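You operate a simulated robot arm through the tools that you are given. There is no shell and no other tool. Be economical: measure what you need, move in short steps, check, and stop when the job is done.

Carry out the task below with a simulated robot arm. There is one attempt and no reset: what you move stays moved.

JOB
Empty hopper C into the bins without mixing colours.
Fine: black onto black, silver onto silver, brass into the empty bin between them; leave the other hoppers and the filling machine alone.

It is judged by the outcome, as a careful person would: the job done as asked, and still so three seconds after it is handed in. It fails if anything else is knocked over, pushed out of place, dropped, spilled or broken.

ROBOT AND FRAMES
A 7-joint arm with a two-finger parallel gripper, fixed in place. Base frame: the origin is at the foot of the arm, x ahead of it, y to its left, z up; the work surface is at about z = 0.76. Lengths are in m, angles in degrees, forces in N, time in s.
With the tool pointing down near the work surface it reaches from about 0.3 to 0.74 m from the base axis. Its first joint turns from -115.0 to 115.0 degrees. Payload 3.91 kg.
The tool frame sits at the grasp point between the pads (the TCP): z along the fingers, y along the line on which they close. The tips reach 0.03 m beyond it. Largest opening 0.11 m; finger width 0.02, thickness 0.01; the body of the gripper, 0.048 by 0.112 m, starts 0.055 m behind the TCP.
Orientation is that of the tool frame in the base frame, as a unit quaternion [x, y, z, w]. With the fingers straight down and closing along the base's y, the tool's x points along the base's -x, its y along +y and its z along -z.

CONTROLS
- The arm moves only by the tool send_rows. Its argument "rows" is a list of rows, each an object of numbers (a shift or turn left out is 0, a gripper value left out holds the last): "tx", "ty", "tz": the shift along the tool's x, y, z in m; "wx", "wy", "wz": the turn, a rotation vector about the tool's x, y, z in degrees; "hand": the opening, from 0 (shut) to 1 (fully open). In form: [{"tx": .., "ty": .., "tz": .., "wx": .., "wy": .., "wz": .., "hand": ..}, ...]. A call has 1 to 12 rows; each row is the pose to reach, as a shift and turn from the pose commanded when the call began, along the tool's axes at that moment. A row lasts 0.2 s, in which the tool goes at most 0.05 m and 8.6 degrees; a call with a longer step from one row to the next is refused whole, and so is a gripper value outside its range. Where a pose cannot be reached the arm comes as near as it can. A force on the tool above 60 N (or 10 N above the force at the start of the call, whichever is more), or a blocked arm, ends the call early, and 0.2 s more pass. Each finger travels about 0.108 m/s and halts on what it meets, pressing with about 32 N; the grip force reading is that of the motor and also rises with nothing between the fingers. The clock runs only during rows and for 0.2 s after the last one: add rows that repeat a pose to give the fingers time. The reply holds the time, the measured pose of the TCP, the force on the tool along the base axes, the opening and the grip force, in the units named above and with some noise, with the torque about the TCP (base axes, N m) and any sound that the robot's microphone picked up, and new pictures: "views" is both (left out), scene, wrist or none.
- Cameras (640 x 400 px; columns grow to the right, rows downward): "scene" is fixed at [0.2201, -0.5005, 1.5458]; the picture's right is [0.86, -0.51, 0.00], its down [-0.37, -0.63, -0.68] and it looks along [0.35, 0.59, -0.73] (base axes); focal length 336 px, centre (320, 200). "wrist" rides on the gripper at [0.072, 0.017, -0.103] in the tool frame; the picture's right is [-0.23, 0.97, 0.00], its down [-0.76, -0.18, -0.62] and it looks along [-0.61, -0.14, 0.78] (tool axes); focal length 222 px, centre (320, 200). There is no depth. A picture from a camera that has moved, and an enlarged one, comes with that camera's place and axes in the base frame and with its lens.
- move_column(by): slides the trunk up (or, below 0, down) by that many m; the arm rides with it, the base frame stays. It gives what a move gives, with no picture.
- zoom(camera, box): a new picture of the part [left, top, right, bottom] of that camera's present view, enlarged. No time passes.
- job_done(): hands the job in; it is judged then, once.

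Work in short steps. Places have to be worked out from the pictures, the camera data and where the tool is seen: move nearer, look again, correct. Check each grasp and each placing, and mend what went wrong. You have 120 turns and 200 pictures in all, those below and enlarged ones among them. Open the gripper and draw the arm clear of the work before you hand the job in, unless the task says otherwise; then end with one line.

The tools are called by a JSON object that holds its "name" and its "arguments". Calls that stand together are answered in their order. send_rows: Moves the arm, as the interface text tells. Its arguments: {"type":"object","properties":{"rows":{"type":"array","items":{"type":"object","properties":{"tx":{"type":"number"},"ty":{"type":"number"},"tz":{"type":"number"},"wx":{"type":"number"},"wy":{"type":"number"},"wz":{"type":"number"},"hand":{"type":"number"}}}},"views":{"type":"string","enum":["both","scene","wrist","none"]}},"required":["rows"]} The other tools are called the same way: move_column (by) slides the trunk up or down; zoom (camera, box) takes an enlarged picture of a part of a camera's view; job_done () hands the job in.

At the start:

```text
time_s: 0.0
tcp_pos: [0.6534, 0.0124, 1.0585]
ee_rot: [0.0, 1.0, 0.0, 0.0]
ft_force: [0.4, -0.4, -0.4]
moment: [0.05, 0.02, -0.01]
opening: 0.1101
grip_force: 0.1
trunk travel left (down, up): [-0.775, 0.215]
```

scene: 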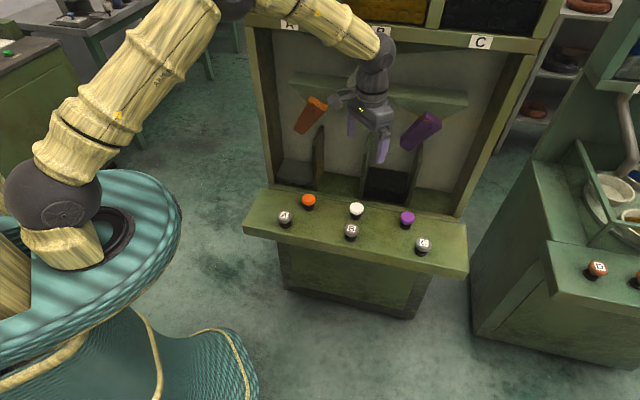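
wrist: 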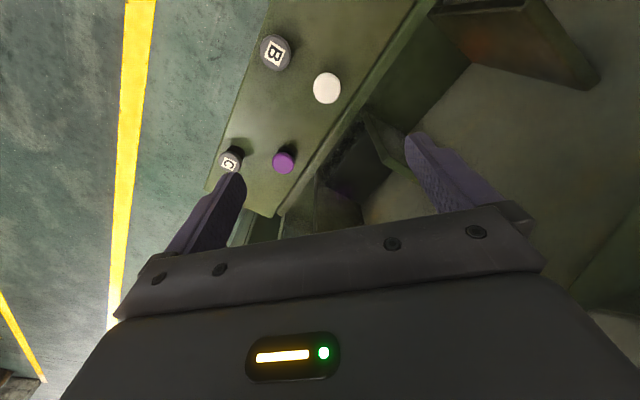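

The scene shows a sorting machine with hoppers A/B/C on top, orange and purple flaps, bins at the bottom and buttons on a ledge. I'll look closer first.

{"name": "zoom", "arguments": {"camera": "scene", "box": [240, 0, 560, 200]}}

{"name": "zoom", "arguments": {"camera": "scene", "box": [240, 120, 480, 270]}}

{"name": "zoom", "arguments": {"camera": "wrist", "box": [180, 0, 640, 280]}}

```text
2.00 times, centred on (400, 100) of scene
camera zoom: at [0.2201, -0.5005, 1.5458], right [0.86, -0.51, 0.0], down [-0.37, -0.63, -0.68], along [0.35, 0.59, -0.73], focal length 671 px, centre (160, 400)
```

zoom: 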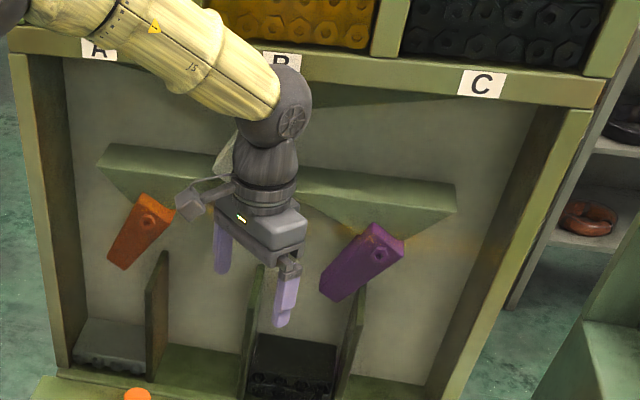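

```text
2.67 times, centred on (360, 195) of scene
camera zoom: at [0.2201, -0.5005, 1.5458], right [0.86, -0.51, 0.0], down [-0.37, -0.63, -0.68], along [0.35, 0.59, -0.73], focal length 895 px, centre (213, 213)
```

zoom: 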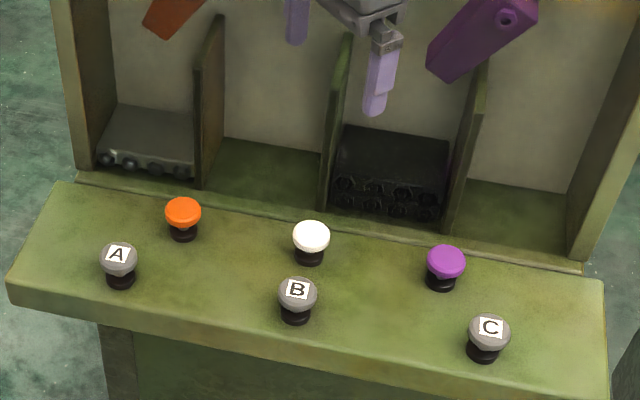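

```text
1.39 times, centred on (410, 140) of wrist
camera zoom: at [0.58, 0.0291, 1.1613], right [0.23, 0.97, 0.0], down [0.76, -0.18, 0.62], along [0.61, -0.14, -0.78], focal length 309 px, centre (195, 284)
```

zoom: 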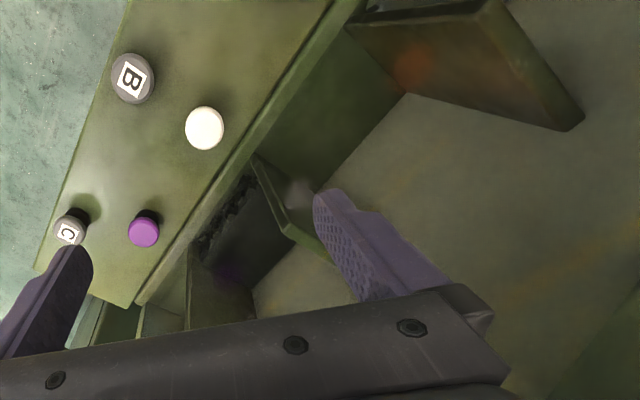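

The hand blocks the middle flap, which probably belongs to the white button. I'll draw back toward the base, which is free space, to uncover it.

{"name": "send_rows", "arguments": {"rows": [{"tx": 0.04}, {"tx": 0.08}, {"tx": 0.12}, {"tx": 0.16}, {"tx": 0.2}, {"tx": 0.24}, {"tx": 0.27}], "views": "both"}}

```text
time_s: 1.6
tcp_pos: [0.3812, 0.012, 1.0598]
ee_rot: [0.0, 1.0, 0.0, 0.0]
ft_force: [0.4, -0.1, 0.5]
moment: [-0.01, 0.01, 0.02]
opening: 0.11
grip_force: 0.3
trunk travel left (down, up): [-0.775, 0.215]
camera wrist: at [0.3082, 0.0286, 1.1608], right [0.23, 0.97, 0.0], down [0.76, -0.18, 0.62], along [0.61, -0.14, -0.78], focal length 222 px, centre (320, 200)
```

scene: 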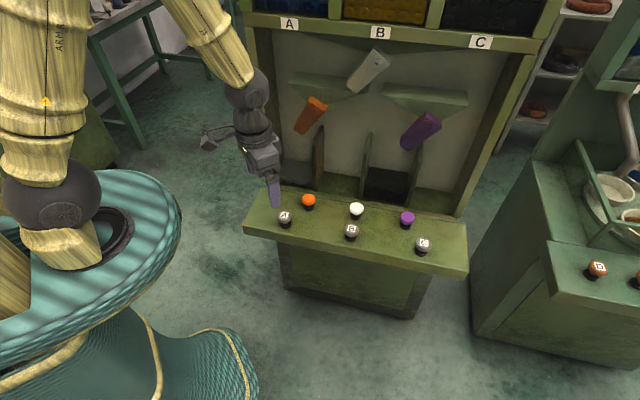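
wrist: 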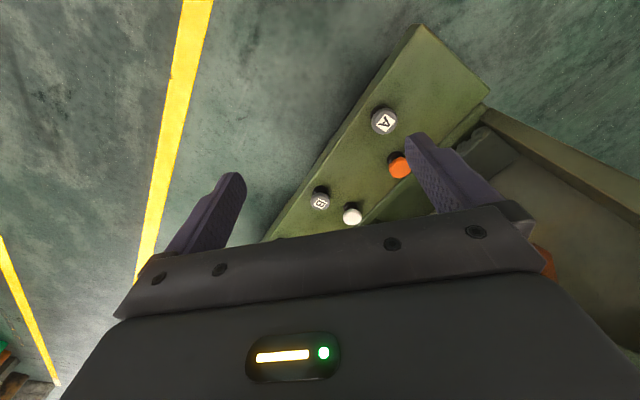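

{"name": "zoom", "arguments": {"camera": "scene", "box": [240, 0, 400, 100]}}

{"name": "zoom", "arguments": {"camera": "scene", "box": [400, 0, 560, 100]}}

{"name": "zoom", "arguments": {"camera": "scene", "box": [260, 40, 500, 200]}}

```text
4.00 times, centred on (320, 50) of scene
camera zoom: at [0.2201, -0.5005, 1.5458], right [0.86, -0.51, 0.0], down [-0.37, -0.63, -0.68], along [0.35, 0.59, -0.73], focal length 1342 px, centre (320, 800)
```

zoom: 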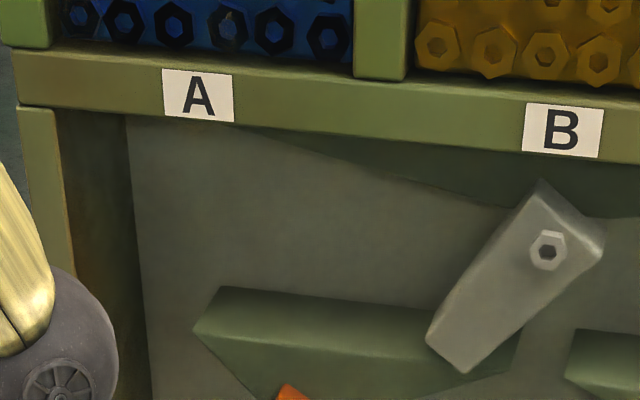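

```text
4.00 times, centred on (480, 50) of scene
camera zoom: at [0.2201, -0.5005, 1.5458], right [0.86, -0.51, 0.0], down [-0.37, -0.63, -0.68], along [0.35, 0.59, -0.73], focal length 1342 px, centre (-320, 800)
```

zoom: 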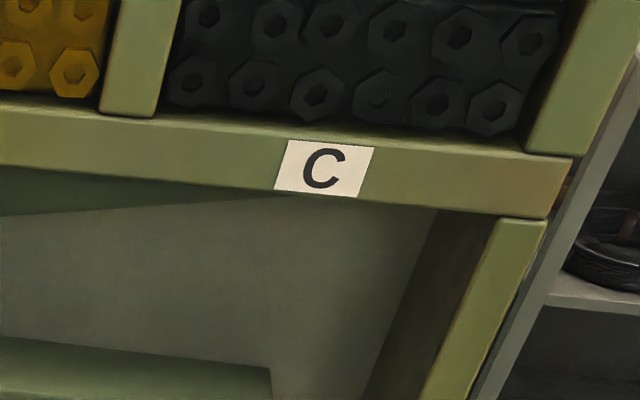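

```text
2.50 times, centred on (380, 120) of scene
camera zoom: at [0.2201, -0.5005, 1.5458], right [0.86, -0.51, 0.0], down [-0.37, -0.63, -0.68], along [0.35, 0.59, -0.73], focal length 839 px, centre (170, 400)
```

zoom: 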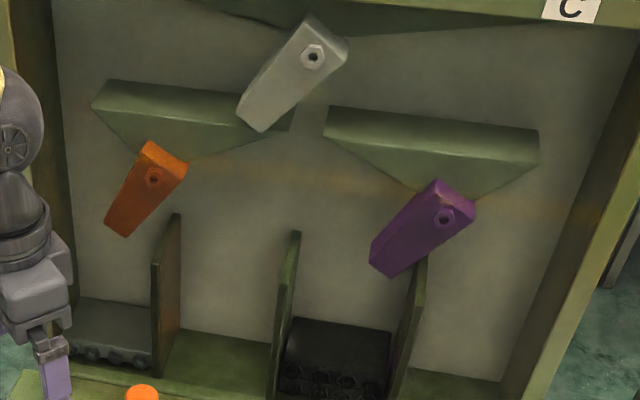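

White, orange and purple flaps all lean left now, so a drop would go into the silver bin. Before releasing anything I need to see all of hopper C, whose upper part is out of view. I'll raise the trunk and pitch the wrist camera up.

{"name": "move_column", "arguments": {"by": 0.21}}

{"name": "send_rows", "arguments": {"rows": [{"wy": -8, "tz": -0.02}, {"wy": -16, "tz": -0.04}, {"wy": -24, "tz": -0.06}, {"wy": -32, "tz": -0.08}, {"wy": -40, "tz": -0.1}, {"wy": -40, "tz": -0.1}], "views": "both"}}

```text
time_s: 3.9
tcp_pos: [0.3811, 0.0117, 1.2681]
ee_rot: [0.0, 1.0, 0.0, 0.0]
ft_force: [-0.6, 0.7, -0.4]
moment: [0.0, 0.0, -0.03]
opening: 0.1099
grip_force: 0.0
trunk travel left (down, up): [-0.985, 0.005]
```

```text
time_s: 5.2
tcp_pos: [0.4282, 0.02, 1.3943]
ee_rot: [-0.001, 0.94, -0.002, 0.341]
ft_force: [-0.2, 0.0, -0.9]
moment: [-0.07, 0.0, -0.03]
opening: 0.11
grip_force: 0.0
out of reach, approached as far as the arm can: row 3, 4, 5, 6
trunk travel left (down, up): [-0.985, 0.005]
camera wrist: at [0.3077, 0.0375, 1.4267], right [0.17, 0.97, 0.14], down [0.18, -0.17, 0.97], along [0.97, -0.14, -0.21], focal length 222 px, centre (320, 200)
```

scene: 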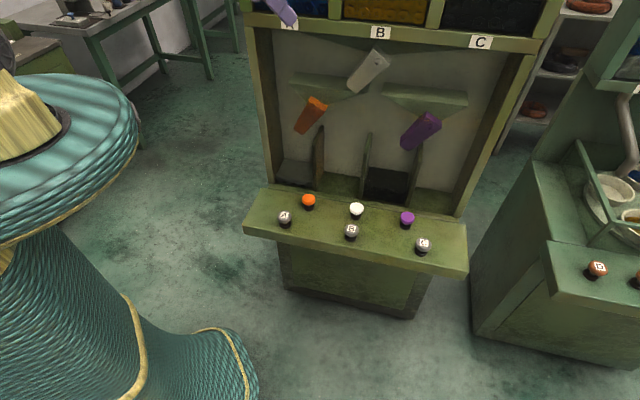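
wrist: 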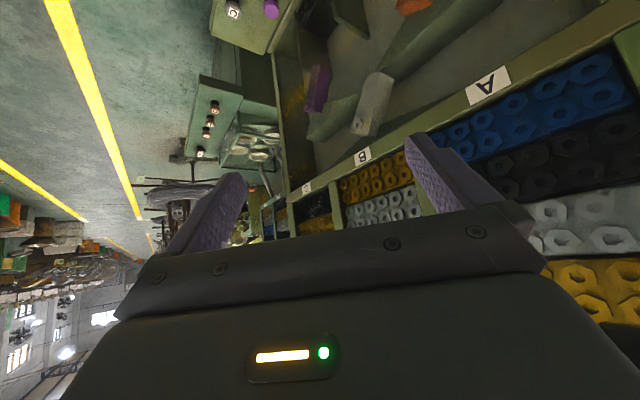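

The hoppers are layered. I'll zoom on hopper C here.

{"name": "zoom", "arguments": {"camera": "wrist", "box": [270, 150, 370, 240]}}

```text
4.44 times, centred on (320, 195) of wrist
camera zoom: at [0.3077, 0.0375, 1.4267], right [0.17, 0.97, 0.14], down [0.18, -0.17, 0.97], along [0.97, -0.14, -0.21], focal length 987 px, centre (320, 222)
```

zoom: 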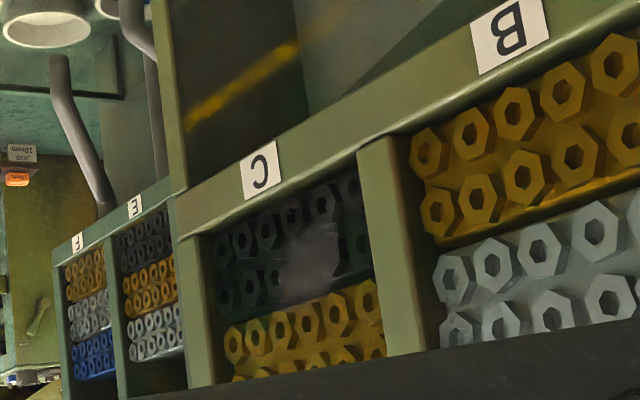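

Hopper C has black at the bottom, then brass, then something hidden behind the hand. I'll lower slightly and pitch further up to see the top layers.

{"name": "send_rows", "arguments": {"rows": [{"tx": 0.016, "tz": 0.019}, {"tx": 0.032, "tz": 0.038, "wy": -6}, {"tx": 0.048, "tz": 0.057, "wy": -12}, {"tx": 0.064, "tz": 0.077, "wy": -18}, {"tx": 0.064, "tz": 0.077, "wy": -26}, {"tx": 0.064, "tz": 0.077, "wy": -32}], "views": "wrist"}}

{"name": "zoom", "arguments": {"camera": "wrist", "box": [250, 50, 410, 220]}}

```text
time_s: 6.7
tcp_pos: [0.5317, 0.032, 1.2783]
ee_rot: [0.0, 0.809, -0.002, 0.588]
ft_force: [0.5, 0.4, 0.6]
moment: [0.04, -0.01, -0.01]
opening: 0.11
grip_force: 0.0
out of reach, approached as far as the arm can: row 1, 2, 3, 4, 5, 6
trunk travel left (down, up): [-0.985, 0.005]
camera wrist: at [0.4107, 0.0487, 1.2399], right [0.07, 0.97, 0.21], down [-0.36, -0.18, 0.92], along [0.93, -0.14, 0.34], focal length 222 px, centre (320, 200)
```

wrist: 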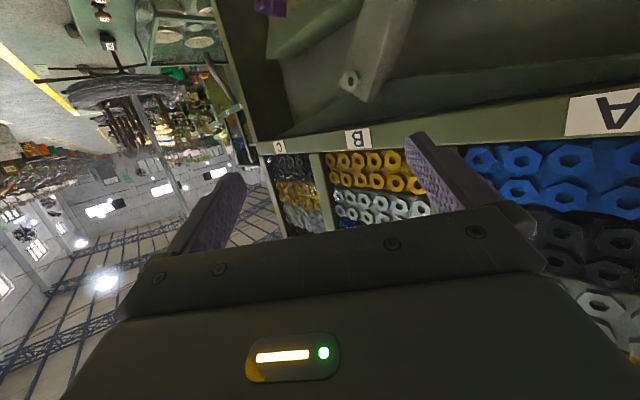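

```text
2.35 times, centred on (330, 135) of wrist
camera zoom: at [0.4107, 0.0487, 1.2399], right [0.07, 0.97, 0.21], down [-0.36, -0.18, 0.92], along [0.93, -0.14, 0.34], focal length 523 px, centre (296, 353)
```

zoom: 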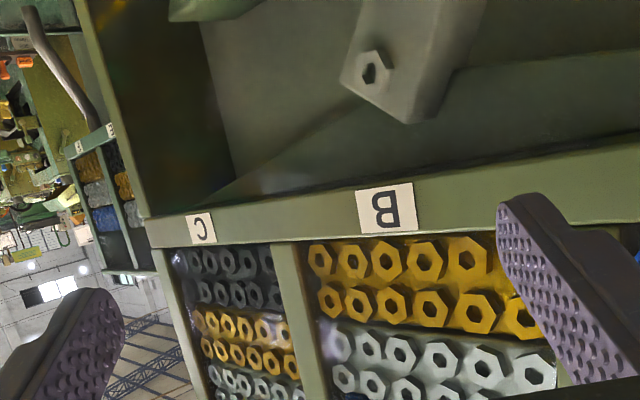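

Hopper C from bottom to top is black, brass, silver. I'll back off, return the tool to pointing down, then lower the trunk.

{"name": "send_rows", "arguments": {"rows": [{"tx": 0.014, "tz": -0.042}, {"tx": 0.031, "tz": -0.085, "wy": 6}, {"tx": 0.04, "tz": -0.12, "wy": 14}, {"tx": 0.04, "tz": -0.12, "wy": 22}, {"tx": 0.04, "tz": -0.12, "wy": 30}, {"tx": 0.04, "tz": -0.12, "wy": 38}, {"tx": 0.04, "tz": -0.12, "wy": 46}, {"tx": 0.04, "tz": -0.12, "wy": 54}, {"tx": 0.04, "tz": -0.12, "wy": 62}, {"tx": 0.04, "tz": -0.12, "wy": 70}, {"tx": 0.04, "tz": -0.12, "wy": 72}], "views": "none"}}

{"name": "move_column", "arguments": {"by": -0.21}}

```text
time_s: 9.1
tcp_pos: [0.4058, 0.0292, 1.2753]
ee_rot: [0.0, 1.0, -0.001, -0.001]
ft_force: [0.9, -0.6, 0.1]
moment: [0.02, -0.01, 0.02]
opening: 0.1105
grip_force: 0.1
out of reach, approached as far as the arm can: row 1, 2, 3, 4, 5, 6, 7
trunk travel left (down, up): [-0.985, 0.005]
```

```text
time_s: 11.3
tcp_pos: [0.4043, 0.0297, 1.0652]
ee_rot: [0.0, 1.0, 0.0, 0.0]
ft_force: [0.2, 0.4, -0.9]
moment: [0.0, -0.03, -0.02]
opening: 0.1102
grip_force: 0.0
trunk travel left (down, up): [-0.775, 0.215]
```

Now I'll close the fingers and hover over the white button, at about (0.649, 0.014, 0.795).

{"name": "send_rows", "arguments": {"rows": [{"tx": -0.04, "ty": -0.003, "tz": 0.02, "hand": 0}, {"tx": -0.08, "ty": -0.006, "tz": 0.04}, {"tx": -0.12, "ty": -0.009, "tz": 0.06}, {"tx": -0.16, "ty": -0.012, "tz": 0.08}, {"tx": -0.2, "ty": -0.016, "tz": 0.1}, {"tx": -0.245, "ty": -0.016, "tz": 0.12}, {"tx": -0.245, "ty": -0.016, "tz": 0.16}, {"tx": -0.245, "ty": -0.016, "tz": 0.185}], "views": "both"}}

```text
time_s: 13.1
tcp_pos: [0.6506, 0.0134, 0.8806]
ee_rot: [0.0, 1.0, 0.001, 0.0]
ft_force: [0.1, 0.0, -0.3]
moment: [0.0, -0.02, 0.0]
opening: 0.0001
grip_force: 31.8
trunk travel left (down, up): [-0.775, 0.215]
camera wrist: at [0.5789, 0.0307, 0.983], right [0.23, 0.97, 0.0], down [0.76, -0.18, 0.62], along [0.61, -0.14, -0.78], focal length 222 px, centre (320, 200)
```

scene: 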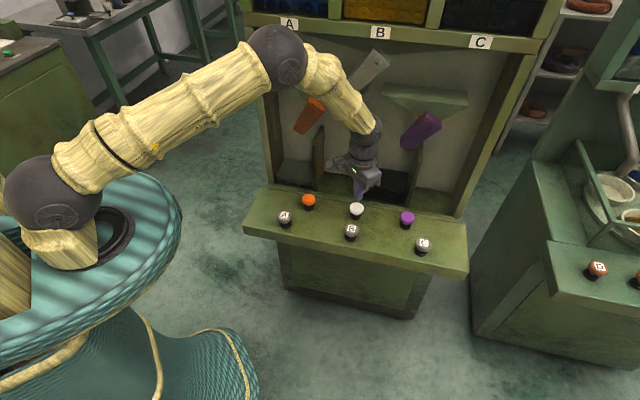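
wrist: 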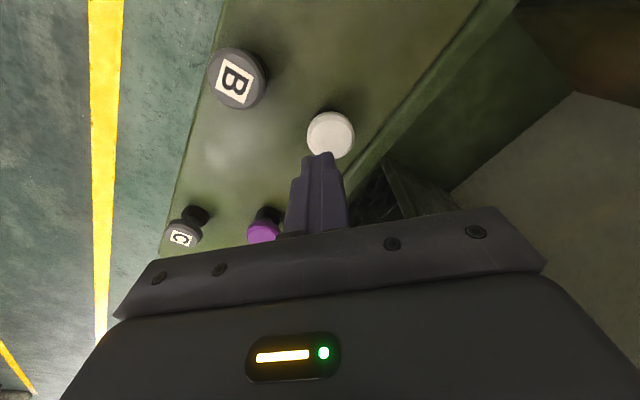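

The wrist view puts white at about (0.655, 0.020). I'll nudge over and press down lightly, then rise and look.

{"name": "send_rows", "arguments": {"rows": [{"tx": -0.003, "ty": 0.006, "tz": 0.02}, {"tx": -0.003, "ty": 0.006, "tz": 0.045}, {"tx": -0.003, "ty": 0.006, "tz": 0.053}, {"tx": -0.003, "ty": 0.006, "tz": 0.06}, {"tx": -0.003, "ty": 0.006, "tz": 0.066}, {"tx": -0.003, "ty": 0.006, "tz": 0.04}, {"tx": -0.003, "ty": 0.006, "tz": 0.0}], "views": "scene"}}

```text
time_s: 14.7
tcp_pos: [0.6528, 0.0187, 0.8793]
ee_rot: [-0.001, 1.0, 0.001, 0.0]
ft_force: [-0.6, -0.1, -0.5]
moment: [-0.01, 0.0, -0.02]
opening: 0.0
grip_force: 32.1
trunk travel left (down, up): [-0.775, 0.215]
heard: click
```

scene: 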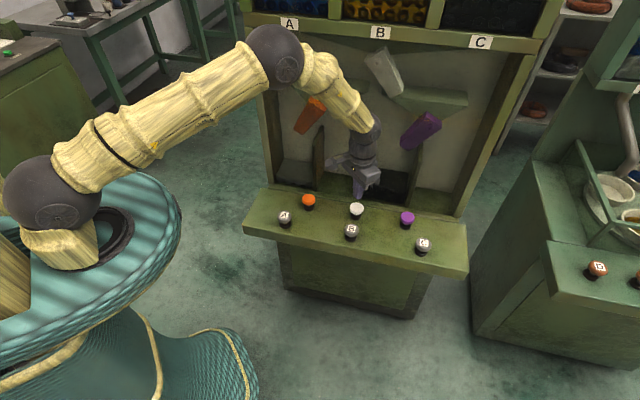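

The white flap flipped to the right with one click. Hopper B looks a bit different, so I'll check that.

{"name": "zoom", "arguments": {"camera": "scene", "box": [240, 0, 560, 200]}}

```text
2.00 times, centred on (400, 100) of scene
camera zoom: at [0.2201, -0.5005, 1.5458], right [0.86, -0.51, 0.0], down [-0.37, -0.63, -0.68], along [0.35, 0.59, -0.73], focal length 671 px, centre (160, 400)
```

zoom: 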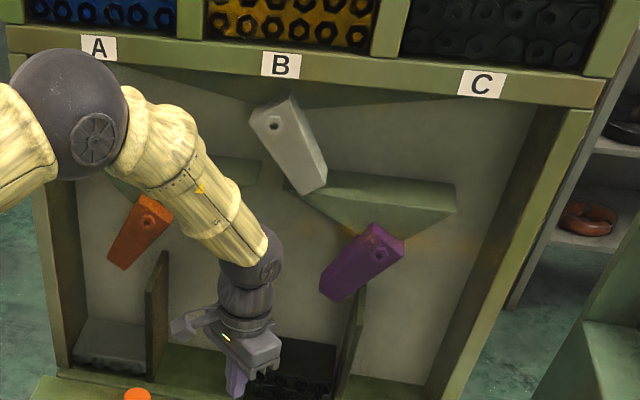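

All fine. Next is hovering over the C button at about (0.74, -0.18), with a check that it can be reached.

{"name": "send_rows", "arguments": {"rows": [{"tx": -0.017, "ty": -0.04}, {"tx": -0.034, "ty": -0.08}, {"tx": -0.051, "ty": -0.12}, {"tx": -0.068, "ty": -0.16}, {"tx": -0.087, "ty": -0.199}, {"tx": -0.087, "ty": -0.199}], "views": "both"}}

```text
time_s: 16.1
tcp_pos: [0.7328, -0.1771, 0.8783]
ee_rot: [0.0, 1.0, 0.0, -0.001]
ft_force: [-0.4, -0.3, 0.6]
moment: [-0.01, 0.01, 0.03]
opening: 0.0001
grip_force: 31.8
out of reach, approached as far as the arm can: row 5, 6
trunk travel left (down, up): [-0.775, 0.215]
camera wrist: at [0.6601, -0.16, 0.9815], right [0.23, 0.97, 0.0], down [0.76, -0.18, 0.62], along [0.61, -0.14, -0.78], focal length 222 px, centre (320, 200)
```

scene: 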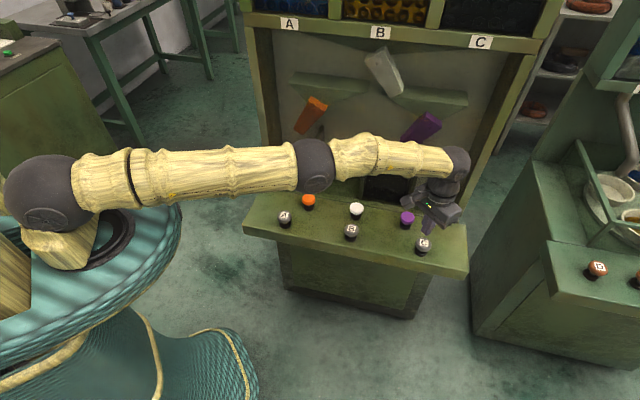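
wrist: 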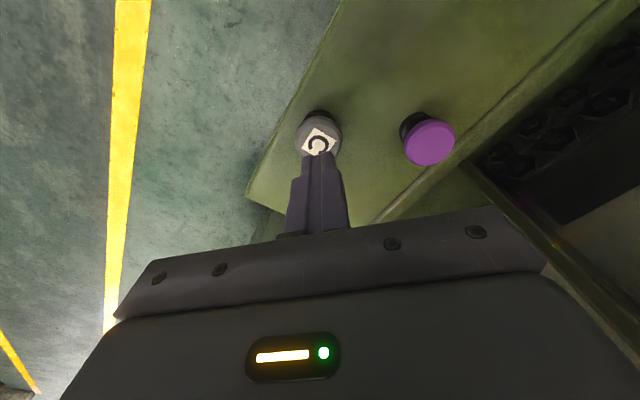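

Centred on C to within about 4 mm, but at the reach limit. I'll tilt the fingers slightly outward to gain reach before pressing.

{"name": "send_rows", "arguments": {"rows": [{"wy": -7, "tx": 0.004}, {"wy": -14, "tx": 0.008}, {"wy": -14, "tx": 0.008}], "views": "wrist"}}

```text
time_s: 16.9
tcp_pos: [0.7237, -0.177, 0.8807]
ee_rot: [0.0, 0.992, 0.0, 0.123]
ft_force: [0.2, 1.0, 0.1]
moment: [-0.02, -0.03, 0.0]
opening: 0.0004
grip_force: 32.2
trunk travel left (down, up): [-0.775, 0.215]
camera wrist: at [0.6292, -0.1603, 0.9619], right [0.22, 0.97, 0.06], down [0.59, -0.18, 0.79], along [0.78, -0.14, -0.61], focal length 222 px, centre (320, 200)
```

wrist: 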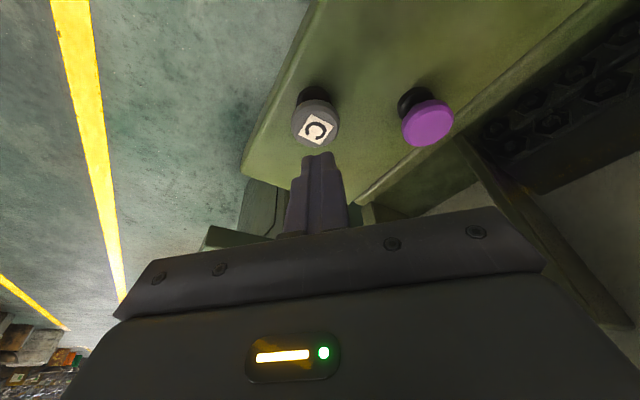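

Pressing C once now, straight down, with white leaning right and purple left, which should send black to the black bin.

{"name": "send_rows", "arguments": {"rows": [{"tx": 0.0015, "tz": 0.0306}, {"tx": 0.0063, "tz": 0.05}, {"tx": 0.0082, "tz": 0.0578}, {"tx": 0.0102, "tz": 0.0655}, {"tx": 0.0109, "tz": 0.068}, {"tx": 0.0039, "tz": 0.0403}, {"tx": -0.0058, "tz": 0.0015}], "views": "both"}}

```text
time_s: 18.5
tcp_pos: [0.7274, -0.1746, 0.8782]
ee_rot: [0.0, 0.993, 0.0, 0.122]
ft_force: [-0.6, -0.1, -0.4]
moment: [-0.02, 0.01, -0.01]
opening: 0.0001
grip_force: 31.7
trunk travel left (down, up): [-0.775, 0.215]
heard: click
camera wrist: at [0.6332, -0.1571, 0.9601], right [0.22, 0.97, 0.06], down [0.59, -0.18, 0.79], along [0.78, -0.14, -0.61], focal length 222 px, centre (320, 200)
```

scene: 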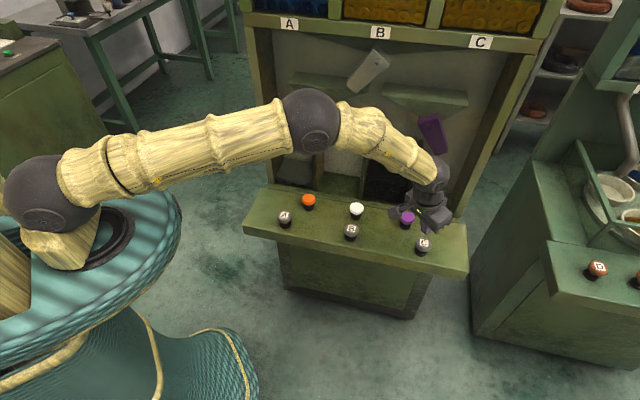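
wrist: 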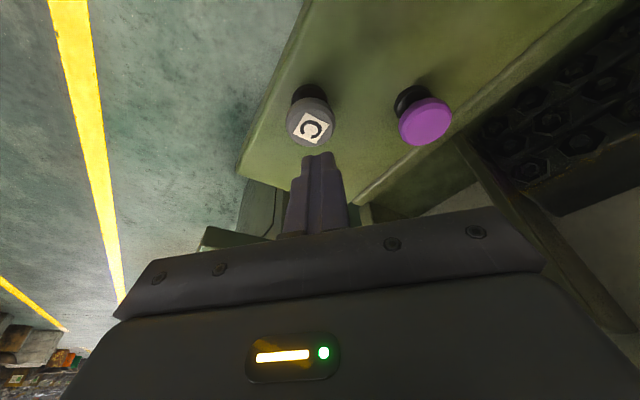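

The drop toggled the flaps it passed: white now leans left and purple right. Hopper C shows brass next. I'll check the bins and the orange flap.

{"name": "zoom", "arguments": {"camera": "wrist", "box": [440, 60, 640, 260]}}

{"name": "send_rows", "arguments": {"rows": [{"tx": 0.04, "tz": -0.02}, {"tx": 0.08, "tz": -0.04, "wy": 7}, {"tx": 0.12, "tz": -0.05, "wy": 14}, {"tx": 0.16, "tz": -0.06, "wy": 14}, {"tx": 0.2, "tz": -0.06, "wy": 14}, {"tx": 0.24, "tz": -0.06, "wy": 14}], "views": "scene"}}

{"name": "zoom", "arguments": {"camera": "scene", "box": [240, 0, 560, 200]}}

```text
2.00 times, centred on (540, 160) of wrist
camera zoom: at [0.6332, -0.1571, 0.9601], right [0.22, 0.97, 0.06], down [0.59, -0.18, 0.79], along [0.78, -0.14, -0.61], focal length 444 px, centre (-120, 280)
```

zoom: 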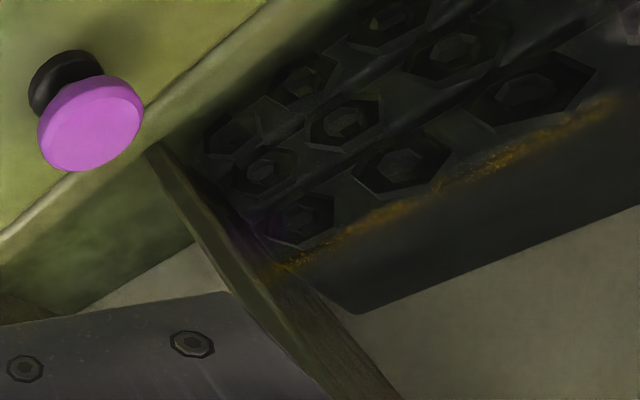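

```text
time_s: 19.9
tcp_pos: [0.4809, -0.1749, 0.879]
ee_rot: [0.0, 1.0, 0.001, 0.001]
ft_force: [0.2, -0.3, -0.6]
moment: [0.03, -0.01, 0.0]
opening: 0.0002
grip_force: 31.4
trunk travel left (down, up): [-0.775, 0.215]
```

scene: 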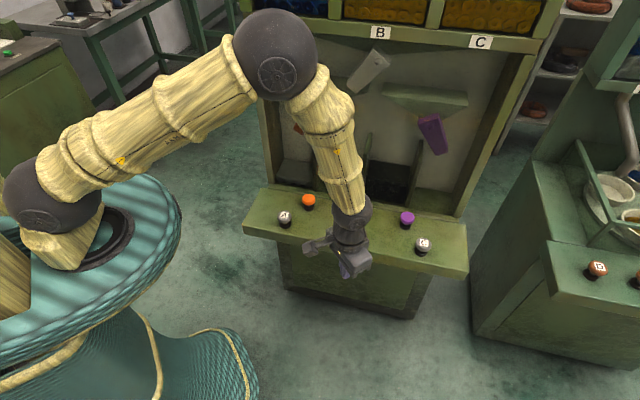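

```text
2.00 times, centred on (400, 100) of scene
camera zoom: at [0.2201, -0.5005, 1.5458], right [0.86, -0.51, 0.0], down [-0.37, -0.63, -0.68], along [0.35, 0.59, -0.73], focal length 671 px, centre (160, 400)
```

zoom: 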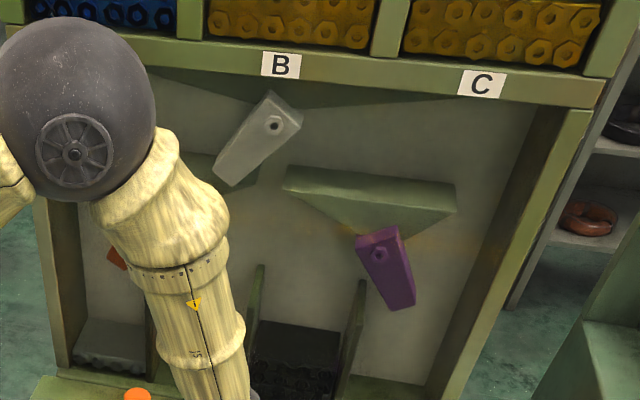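

Black landed on black. Brass needs white left (it is) and orange right (it's still left), so next is the orange button at about (0.546, 0.121).

{"name": "send_rows", "arguments": {"rows": [{"tx": -0.009, "ty": 0.042}, {"tx": -0.018, "ty": 0.084}, {"tx": -0.027, "ty": 0.126}, {"tx": -0.036, "ty": 0.168}, {"tx": -0.046, "ty": 0.212}, {"tx": -0.056, "ty": 0.255}, {"tx": -0.065, "ty": 0.296}, {"tx": -0.065, "ty": 0.296}], "views": "wrist"}}

```text
time_s: 21.7
tcp_pos: [0.5482, 0.1192, 0.8784]
ee_rot: [0.0, 1.0, 0.0, 0.0]
ft_force: [-0.1, 0.1, -0.9]
moment: [0.0, -0.01, 0.01]
opening: 0.0
grip_force: 32.1
trunk travel left (down, up): [-0.775, 0.215]
camera wrist: at [0.4753, 0.1362, 0.9816], right [0.23, 0.97, 0.0], down [0.76, -0.18, 0.62], along [0.61, -0.14, -0.78], focal length 222 px, centre (320, 200)
```

wrist: 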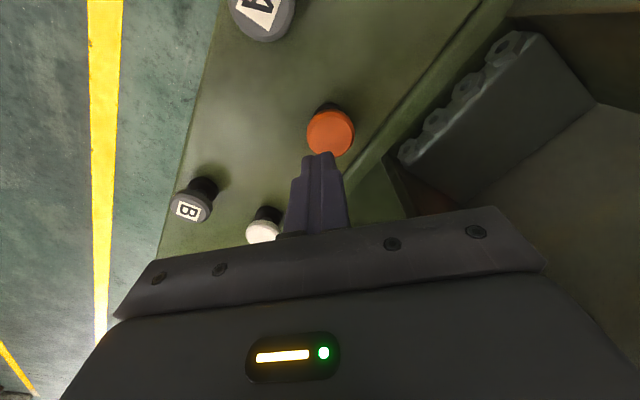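

Same relative position as with white, so I use the same small nudge, press once and rise.

{"name": "send_rows", "arguments": {"rows": [{"tx": -0.003, "ty": 0.006, "tz": 0.02}, {"tx": -0.003, "ty": 0.006, "tz": 0.045}, {"tx": -0.003, "ty": 0.006, "tz": 0.053}, {"tx": -0.003, "ty": 0.006, "tz": 0.06}, {"tx": -0.003, "ty": 0.006, "tz": 0.065}, {"tx": -0.003, "ty": 0.006, "tz": 0.04}, {"tx": -0.003, "ty": 0.006, "tz": 0.0}, {"tx": 0.04, "ty": 0.0}, {"tx": 0.08, "ty": 0.0}, {"tx": 0.12, "ty": 0.0}], "views": "scene"}}

{"name": "zoom", "arguments": {"camera": "scene", "box": [240, 0, 560, 200]}}

```text
time_s: 23.9
tcp_pos: [0.4287, 0.1181, 0.8802]
ee_rot: [0.0, 1.0, 0.0, 0.001]
ft_force: [0.2, 0.0, -0.7]
moment: [0.0, -0.02, 0.05]
opening: 0.0
grip_force: 32.2
trunk travel left (down, up): [-0.775, 0.215]
heard: click
```

scene: 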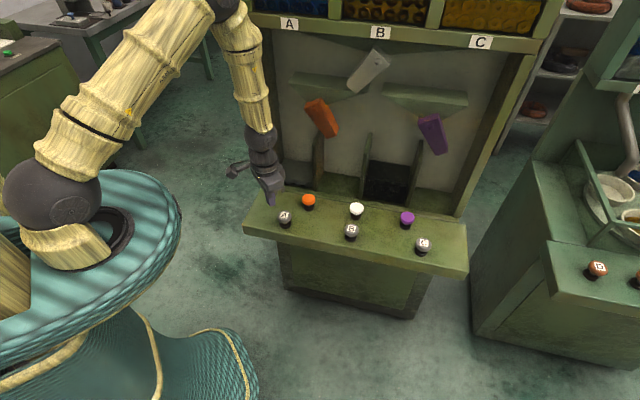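

```text
2.00 times, centred on (400, 100) of scene
camera zoom: at [0.2201, -0.5005, 1.5458], right [0.86, -0.51, 0.0], down [-0.37, -0.63, -0.68], along [0.35, 0.59, -0.73], focal length 671 px, centre (160, 400)
```

zoom: 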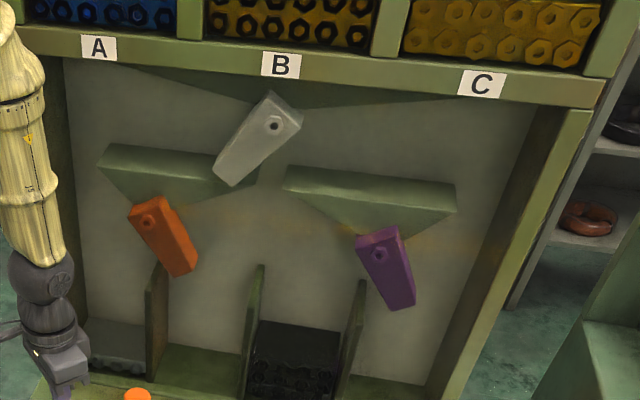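

White is left and orange right, so brass goes to the empty bin between silver and black. Going back over C with the same tilt.

{"name": "send_rows", "arguments": {"rows": [{"tx": -0.033, "ty": -0.032}, {"tx": -0.066, "ty": -0.065}, {"tx": -0.099, "ty": -0.097}, {"tx": -0.132, "ty": -0.13}, {"tx": -0.165, "ty": -0.162}, {"tx": -0.198, "ty": -0.195}, {"tx": -0.231, "ty": -0.227}, {"tx": -0.264, "ty": -0.26, "wy": -7}, {"tx": -0.299, "ty": -0.295, "wy": -14}, {"tx": -0.299, "ty": -0.295, "wy": -14}], "views": "wrist"}}

```text
time_s: 26.1
tcp_pos: [0.7255, -0.1753, 0.8809]
ee_rot: [0.0, 0.992, 0.0, 0.123]
ft_force: [0.0, 0.3, 0.8]
moment: [0.02, -0.01, -0.01]
opening: 0.0
grip_force: 31.7
trunk travel left (down, up): [-0.775, 0.215]
camera wrist: at [0.6309, -0.1589, 0.9615], right [0.22, 0.97, 0.06], down [0.59, -0.18, 0.79], along [0.78, -0.14, -0.61], focal length 222 px, centre (320, 200)
```

wrist: 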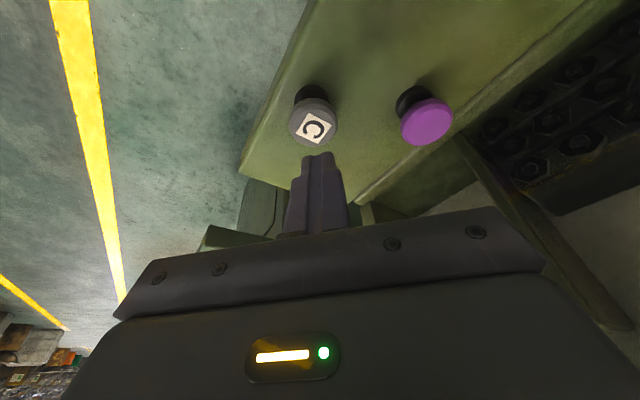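

Aligned as before. Pressing C once, then rising.

{"name": "send_rows", "arguments": {"rows": [{"tx": 0.0043, "tz": 0.03}, {"tx": 0.009, "tz": 0.0495}, {"tx": 0.011, "tz": 0.0573}, {"tx": 0.013, "tz": 0.065}, {"tx": 0.0137, "tz": 0.068}, {"tx": 0.0067, "tz": 0.04}, {"tx": -0.003, "tz": 0.0}], "views": "scene"}}

{"name": "send_rows", "arguments": {"rows": [{"tx": 0.04, "tz": -0.02}, {"tx": 0.08, "tz": -0.04, "wy": 7}, {"tx": 0.12, "tz": -0.05, "wy": 14}, {"tx": 0.16, "tz": -0.06, "wy": 14}, {"tx": 0.2, "tz": -0.06, "wy": 14}, {"tx": 0.24, "tz": -0.06, "wy": 14}], "views": "scene"}}

{"name": "zoom", "arguments": {"camera": "scene", "box": [240, 0, 560, 200]}}

```text
time_s: 27.7
tcp_pos: [0.729, -0.1746, 0.8785]
ee_rot: [-0.001, 0.993, 0.001, 0.121]
ft_force: [-0.3, 0.3, 0.9]
moment: [-0.02, 0.04, -0.02]
opening: 0.0001
grip_force: 31.8
trunk travel left (down, up): [-0.775, 0.215]
heard: click
```

scene: 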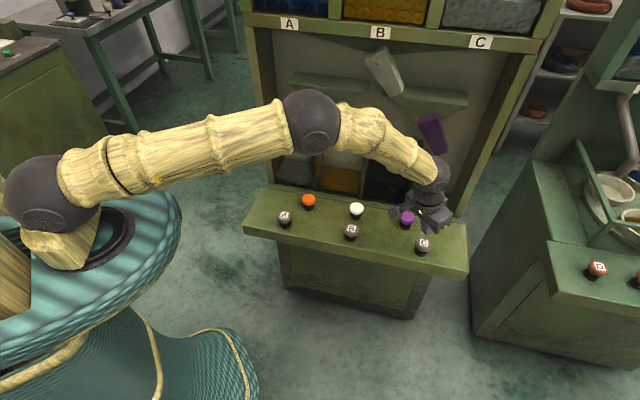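

```text
time_s: 29.1
tcp_pos: [0.4833, -0.1756, 0.8795]
ee_rot: [0.0, 1.0, 0.0, 0.0]
ft_force: [-0.5, -1.2, 0.6]
moment: [0.02, 0.01, -0.04]
opening: 0.0
grip_force: 32.4
trunk travel left (down, up): [-0.775, 0.215]
```

scene: 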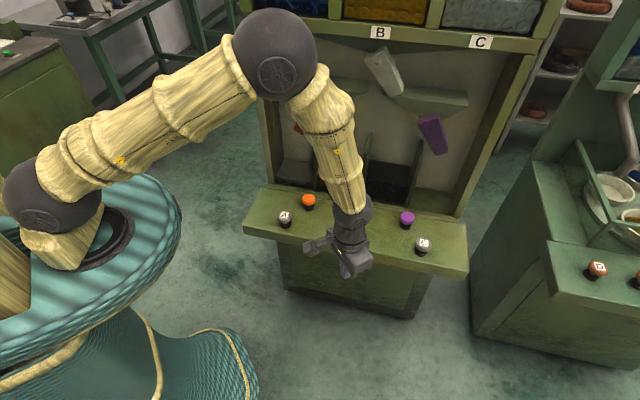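

```text
2.00 times, centred on (400, 100) of scene
camera zoom: at [0.2201, -0.5005, 1.5458], right [0.86, -0.51, 0.0], down [-0.37, -0.63, -0.68], along [0.35, 0.59, -0.73], focal length 671 px, centre (160, 400)
```

zoom: 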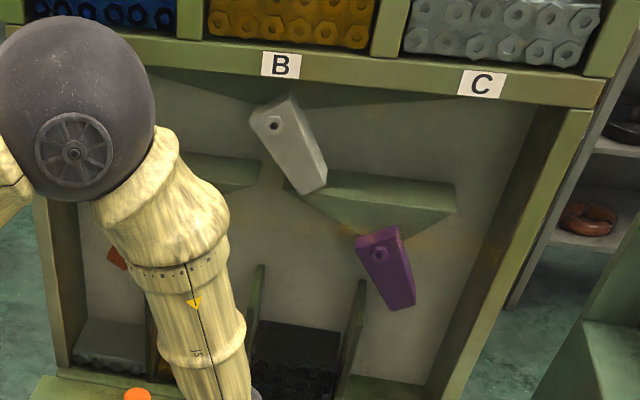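

Brass landed in bin 2. For silver I need white left (now right) and orange left (it is), so I go press white once.

{"name": "send_rows", "arguments": {"rows": [{"tx": -0.029, "ty": 0.0325}, {"tx": -0.057, "ty": 0.065}, {"tx": -0.086, "ty": 0.0975}, {"tx": -0.115, "ty": 0.13}, {"tx": -0.143, "ty": 0.1625}, {"tx": -0.17, "ty": 0.194}, {"tx": -0.17, "ty": 0.194}], "views": "wrist"}}

```text
time_s: 30.7
tcp_pos: [0.6509, 0.0177, 0.8794]
ee_rot: [0.0, 1.0, 0.0, 0.0]
ft_force: [-0.1, 0.1, 0.4]
moment: [-0.01, -0.01, -0.02]
opening: 0.0
grip_force: 32.0
trunk travel left (down, up): [-0.775, 0.215]
camera wrist: at [0.5799, 0.0351, 0.982], right [0.23, 0.97, 0.0], down [0.76, -0.18, 0.62], along [0.61, -0.14, -0.78], focal length 222 px, centre (320, 200)
```

wrist: 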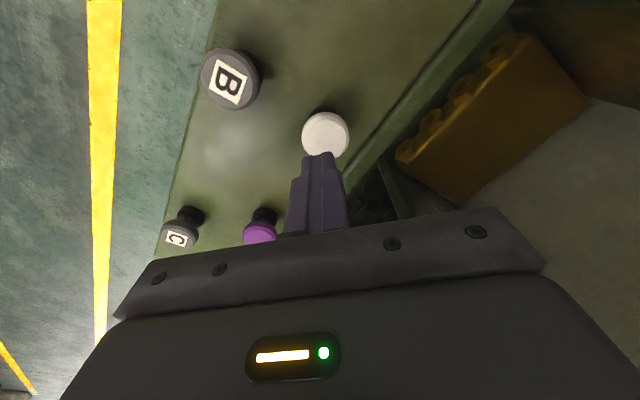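

Over white, with brass visible in its bin. Press once, then draw back to see the flaps.

{"name": "send_rows", "arguments": {"rows": [{"tx": -0.003, "ty": 0.002, "tz": 0.02}, {"tx": -0.003, "ty": 0.002, "tz": 0.045}, {"tx": -0.003, "ty": 0.002, "tz": 0.053}, {"tx": -0.003, "ty": 0.002, "tz": 0.06}, {"tx": -0.003, "ty": 0.002, "tz": 0.065}, {"tx": -0.003, "ty": 0.002, "tz": 0.04}, {"tx": -0.003, "ty": 0.0, "tz": 0.0}, {"tx": 0.04}, {"tx": 0.085}, {"tx": 0.13}, {"tx": 0.175}, {"tx": 0.22}], "views": "scene"}}

{"name": "zoom", "arguments": {"camera": "scene", "box": [240, 0, 560, 200]}}

```text
time_s: 33.3
tcp_pos: [0.4335, 0.0184, 0.8834]
ee_rot: [0.0, 1.0, 0.0, 0.0]
ft_force: [-0.1, 0.1, 0.2]
moment: [-0.01, -0.02, 0.02]
opening: 0.0
grip_force: 31.8
trunk travel left (down, up): [-0.775, 0.215]
heard: click
```

scene: 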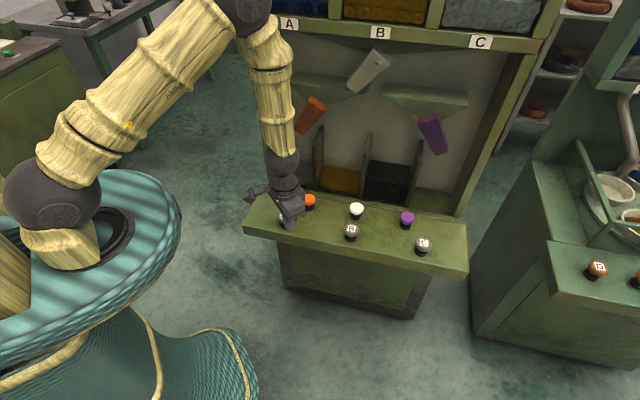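

```text
2.00 times, centred on (400, 100) of scene
camera zoom: at [0.2201, -0.5005, 1.5458], right [0.86, -0.51, 0.0], down [-0.37, -0.63, -0.68], along [0.35, 0.59, -0.73], focal length 671 px, centre (160, 400)
```

zoom: 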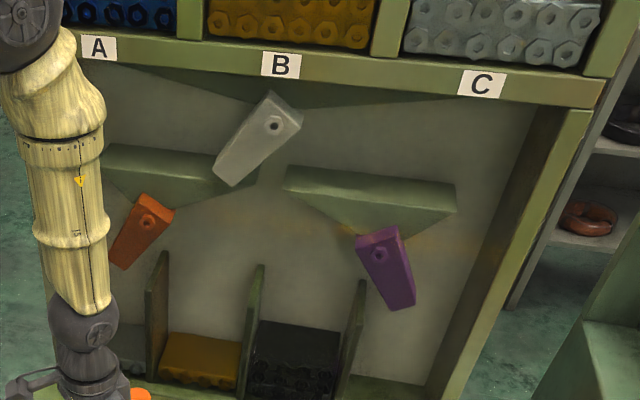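

White and orange both lean left, so the route is to silver. Back over C: shift +0.294 in x, -0.194 in y, with the tilt.

{"name": "send_rows", "arguments": {"rows": [{"tx": -0.033, "ty": -0.022}, {"tx": -0.066, "ty": -0.044}, {"tx": -0.099, "ty": -0.066}, {"tx": -0.132, "ty": -0.088}, {"tx": -0.165, "ty": -0.11}, {"tx": -0.198, "ty": -0.132}, {"tx": -0.231, "ty": -0.154}, {"tx": -0.264, "ty": -0.176, "wy": -7}, {"tx": -0.294, "ty": -0.195, "wy": -14, "tz": 0.002}, {"tx": -0.294, "ty": -0.195, "wy": -14, "tz": 0.002}], "views": "wrist"}}

```text
time_s: 35.5
tcp_pos: [0.7247, -0.178, 0.8775]
ee_rot: [0.001, 0.992, 0.0, 0.122]
ft_force: [-0.2, -0.3, -0.4]
moment: [-0.03, 0.0, 0.01]
opening: 0.0001
grip_force: 31.9
trunk travel left (down, up): [-0.775, 0.215]
camera wrist: at [0.6291, -0.1607, 0.9594], right [0.22, 0.97, 0.05], down [0.59, -0.18, 0.79], along [0.78, -0.14, -0.61], focal length 222 px, centre (320, 200)
```

wrist: 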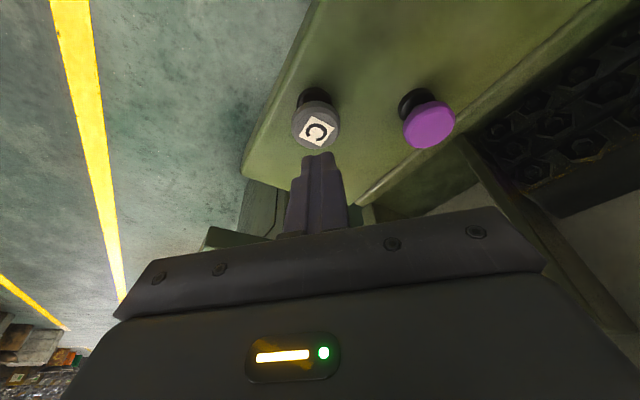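

Aligned. Pressing C once and then drawing back to look.

{"name": "send_rows", "arguments": {"rows": [{"tx": 0.0043, "tz": 0.03}, {"tx": 0.009, "tz": 0.0485}, {"tx": 0.011, "tz": 0.0563}, {"tx": 0.0125, "tz": 0.063}, {"tx": 0.0135, "tz": 0.0665}, {"tx": 0.0067, "tz": 0.04}, {"tx": -0.003, "tz": 0.0}], "views": "scene"}}

{"name": "send_rows", "arguments": {"rows": [{"tx": 0.04, "tz": -0.02}, {"tx": 0.08, "tz": -0.04, "wy": 7}, {"tx": 0.12, "tz": -0.05, "wy": 14}, {"tx": 0.16, "tz": -0.06, "wy": 14}, {"tx": 0.2, "tz": -0.06, "wy": 14}, {"tx": 0.24, "tz": -0.06, "wy": 14}, {"tx": 0.27, "tz": -0.08, "ty": 0.03, "wy": 14}, {"tx": 0.3, "tz": -0.1, "ty": 0.06, "wy": 14}, {"tx": 0.33, "tz": -0.12, "ty": 0.09, "wy": 14}, {"tx": 0.34, "tz": -0.15, "ty": 0.12, "wy": 14}, {"tx": 0.35, "tz": -0.19, "ty": 0.14, "wy": 14}], "views": "scene"}}

{"name": "zoom", "arguments": {"camera": "scene", "box": [240, 0, 560, 200]}}

```text
time_s: 37.1
tcp_pos: [0.7285, -0.1761, 0.8777]
ee_rot: [0.001, 0.993, 0.001, 0.121]
ft_force: [-0.9, 0.6, -0.8]
moment: [0.0, -0.02, 0.0]
opening: 0.0
grip_force: 31.8
trunk travel left (down, up): [-0.775, 0.215]
heard: click
```

scene: 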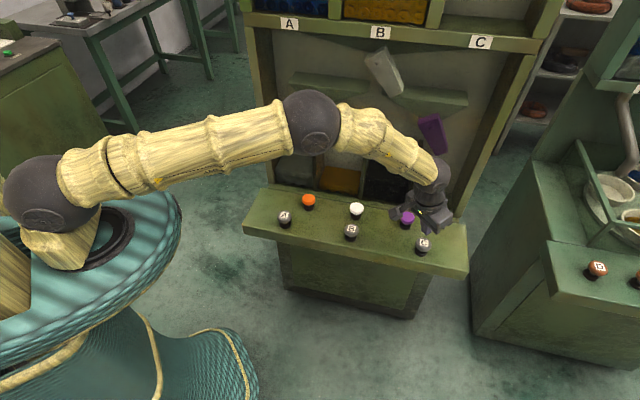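

```text
time_s: 39.5
tcp_pos: [0.3415, -0.0379, 0.9793]
ee_rot: [0.001, 1.0, 0.0, 0.001]
ft_force: [0.0, -0.2, -0.9]
moment: [-0.02, -0.04, -0.01]
opening: 0.0003
grip_force: 31.7
trunk travel left (down, up): [-0.775, 0.215]
```

scene: 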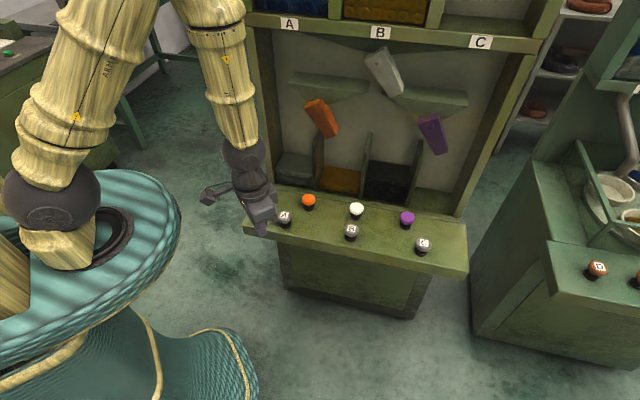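

```text
2.00 times, centred on (400, 100) of scene
camera zoom: at [0.2201, -0.5005, 1.5458], right [0.86, -0.51, 0.0], down [-0.37, -0.63, -0.68], along [0.35, 0.59, -0.73], focal length 671 px, centre (160, 400)
```

zoom: 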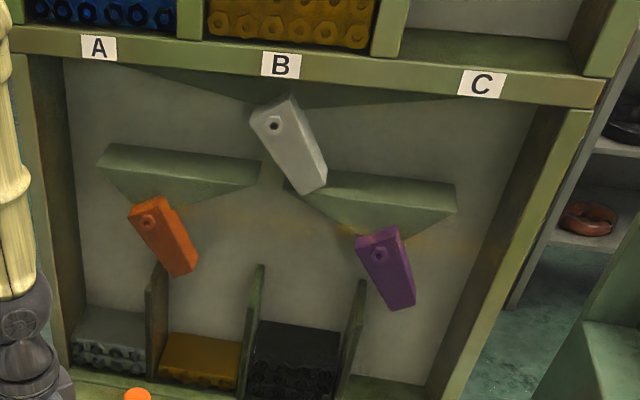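

Hopper C is empty: silver is on silver, brass in bin 2, black on black. I'll open the gripper well clear of everything.

{"name": "send_rows", "arguments": {"rows": [{"hand": 1, "tz": -0.02}, {"tz": -0.04}, {"tz": -0.05}, {"tz": -0.05}], "views": "none"}}

{"name": "job_done", "arguments": {}}

```text
time_s: 40.5
tcp_pos: [0.3434, -0.0377, 1.0285]
ee_rot: [0.0, 1.0, 0.0, 0.0]
ft_force: [0.6, 0.6, 1.3]
moment: [0.0, 0.02, 0.02]
opening: 0.1102
grip_force: 0.1
trunk travel left (down, up): [-0.775, 0.215]
```

```text
The job is handed in.
```

Hopper C is empty: black went onto black, silver onto silver, and brass into the empty bin between them; hoppers A and B and the filling machine were left alone.
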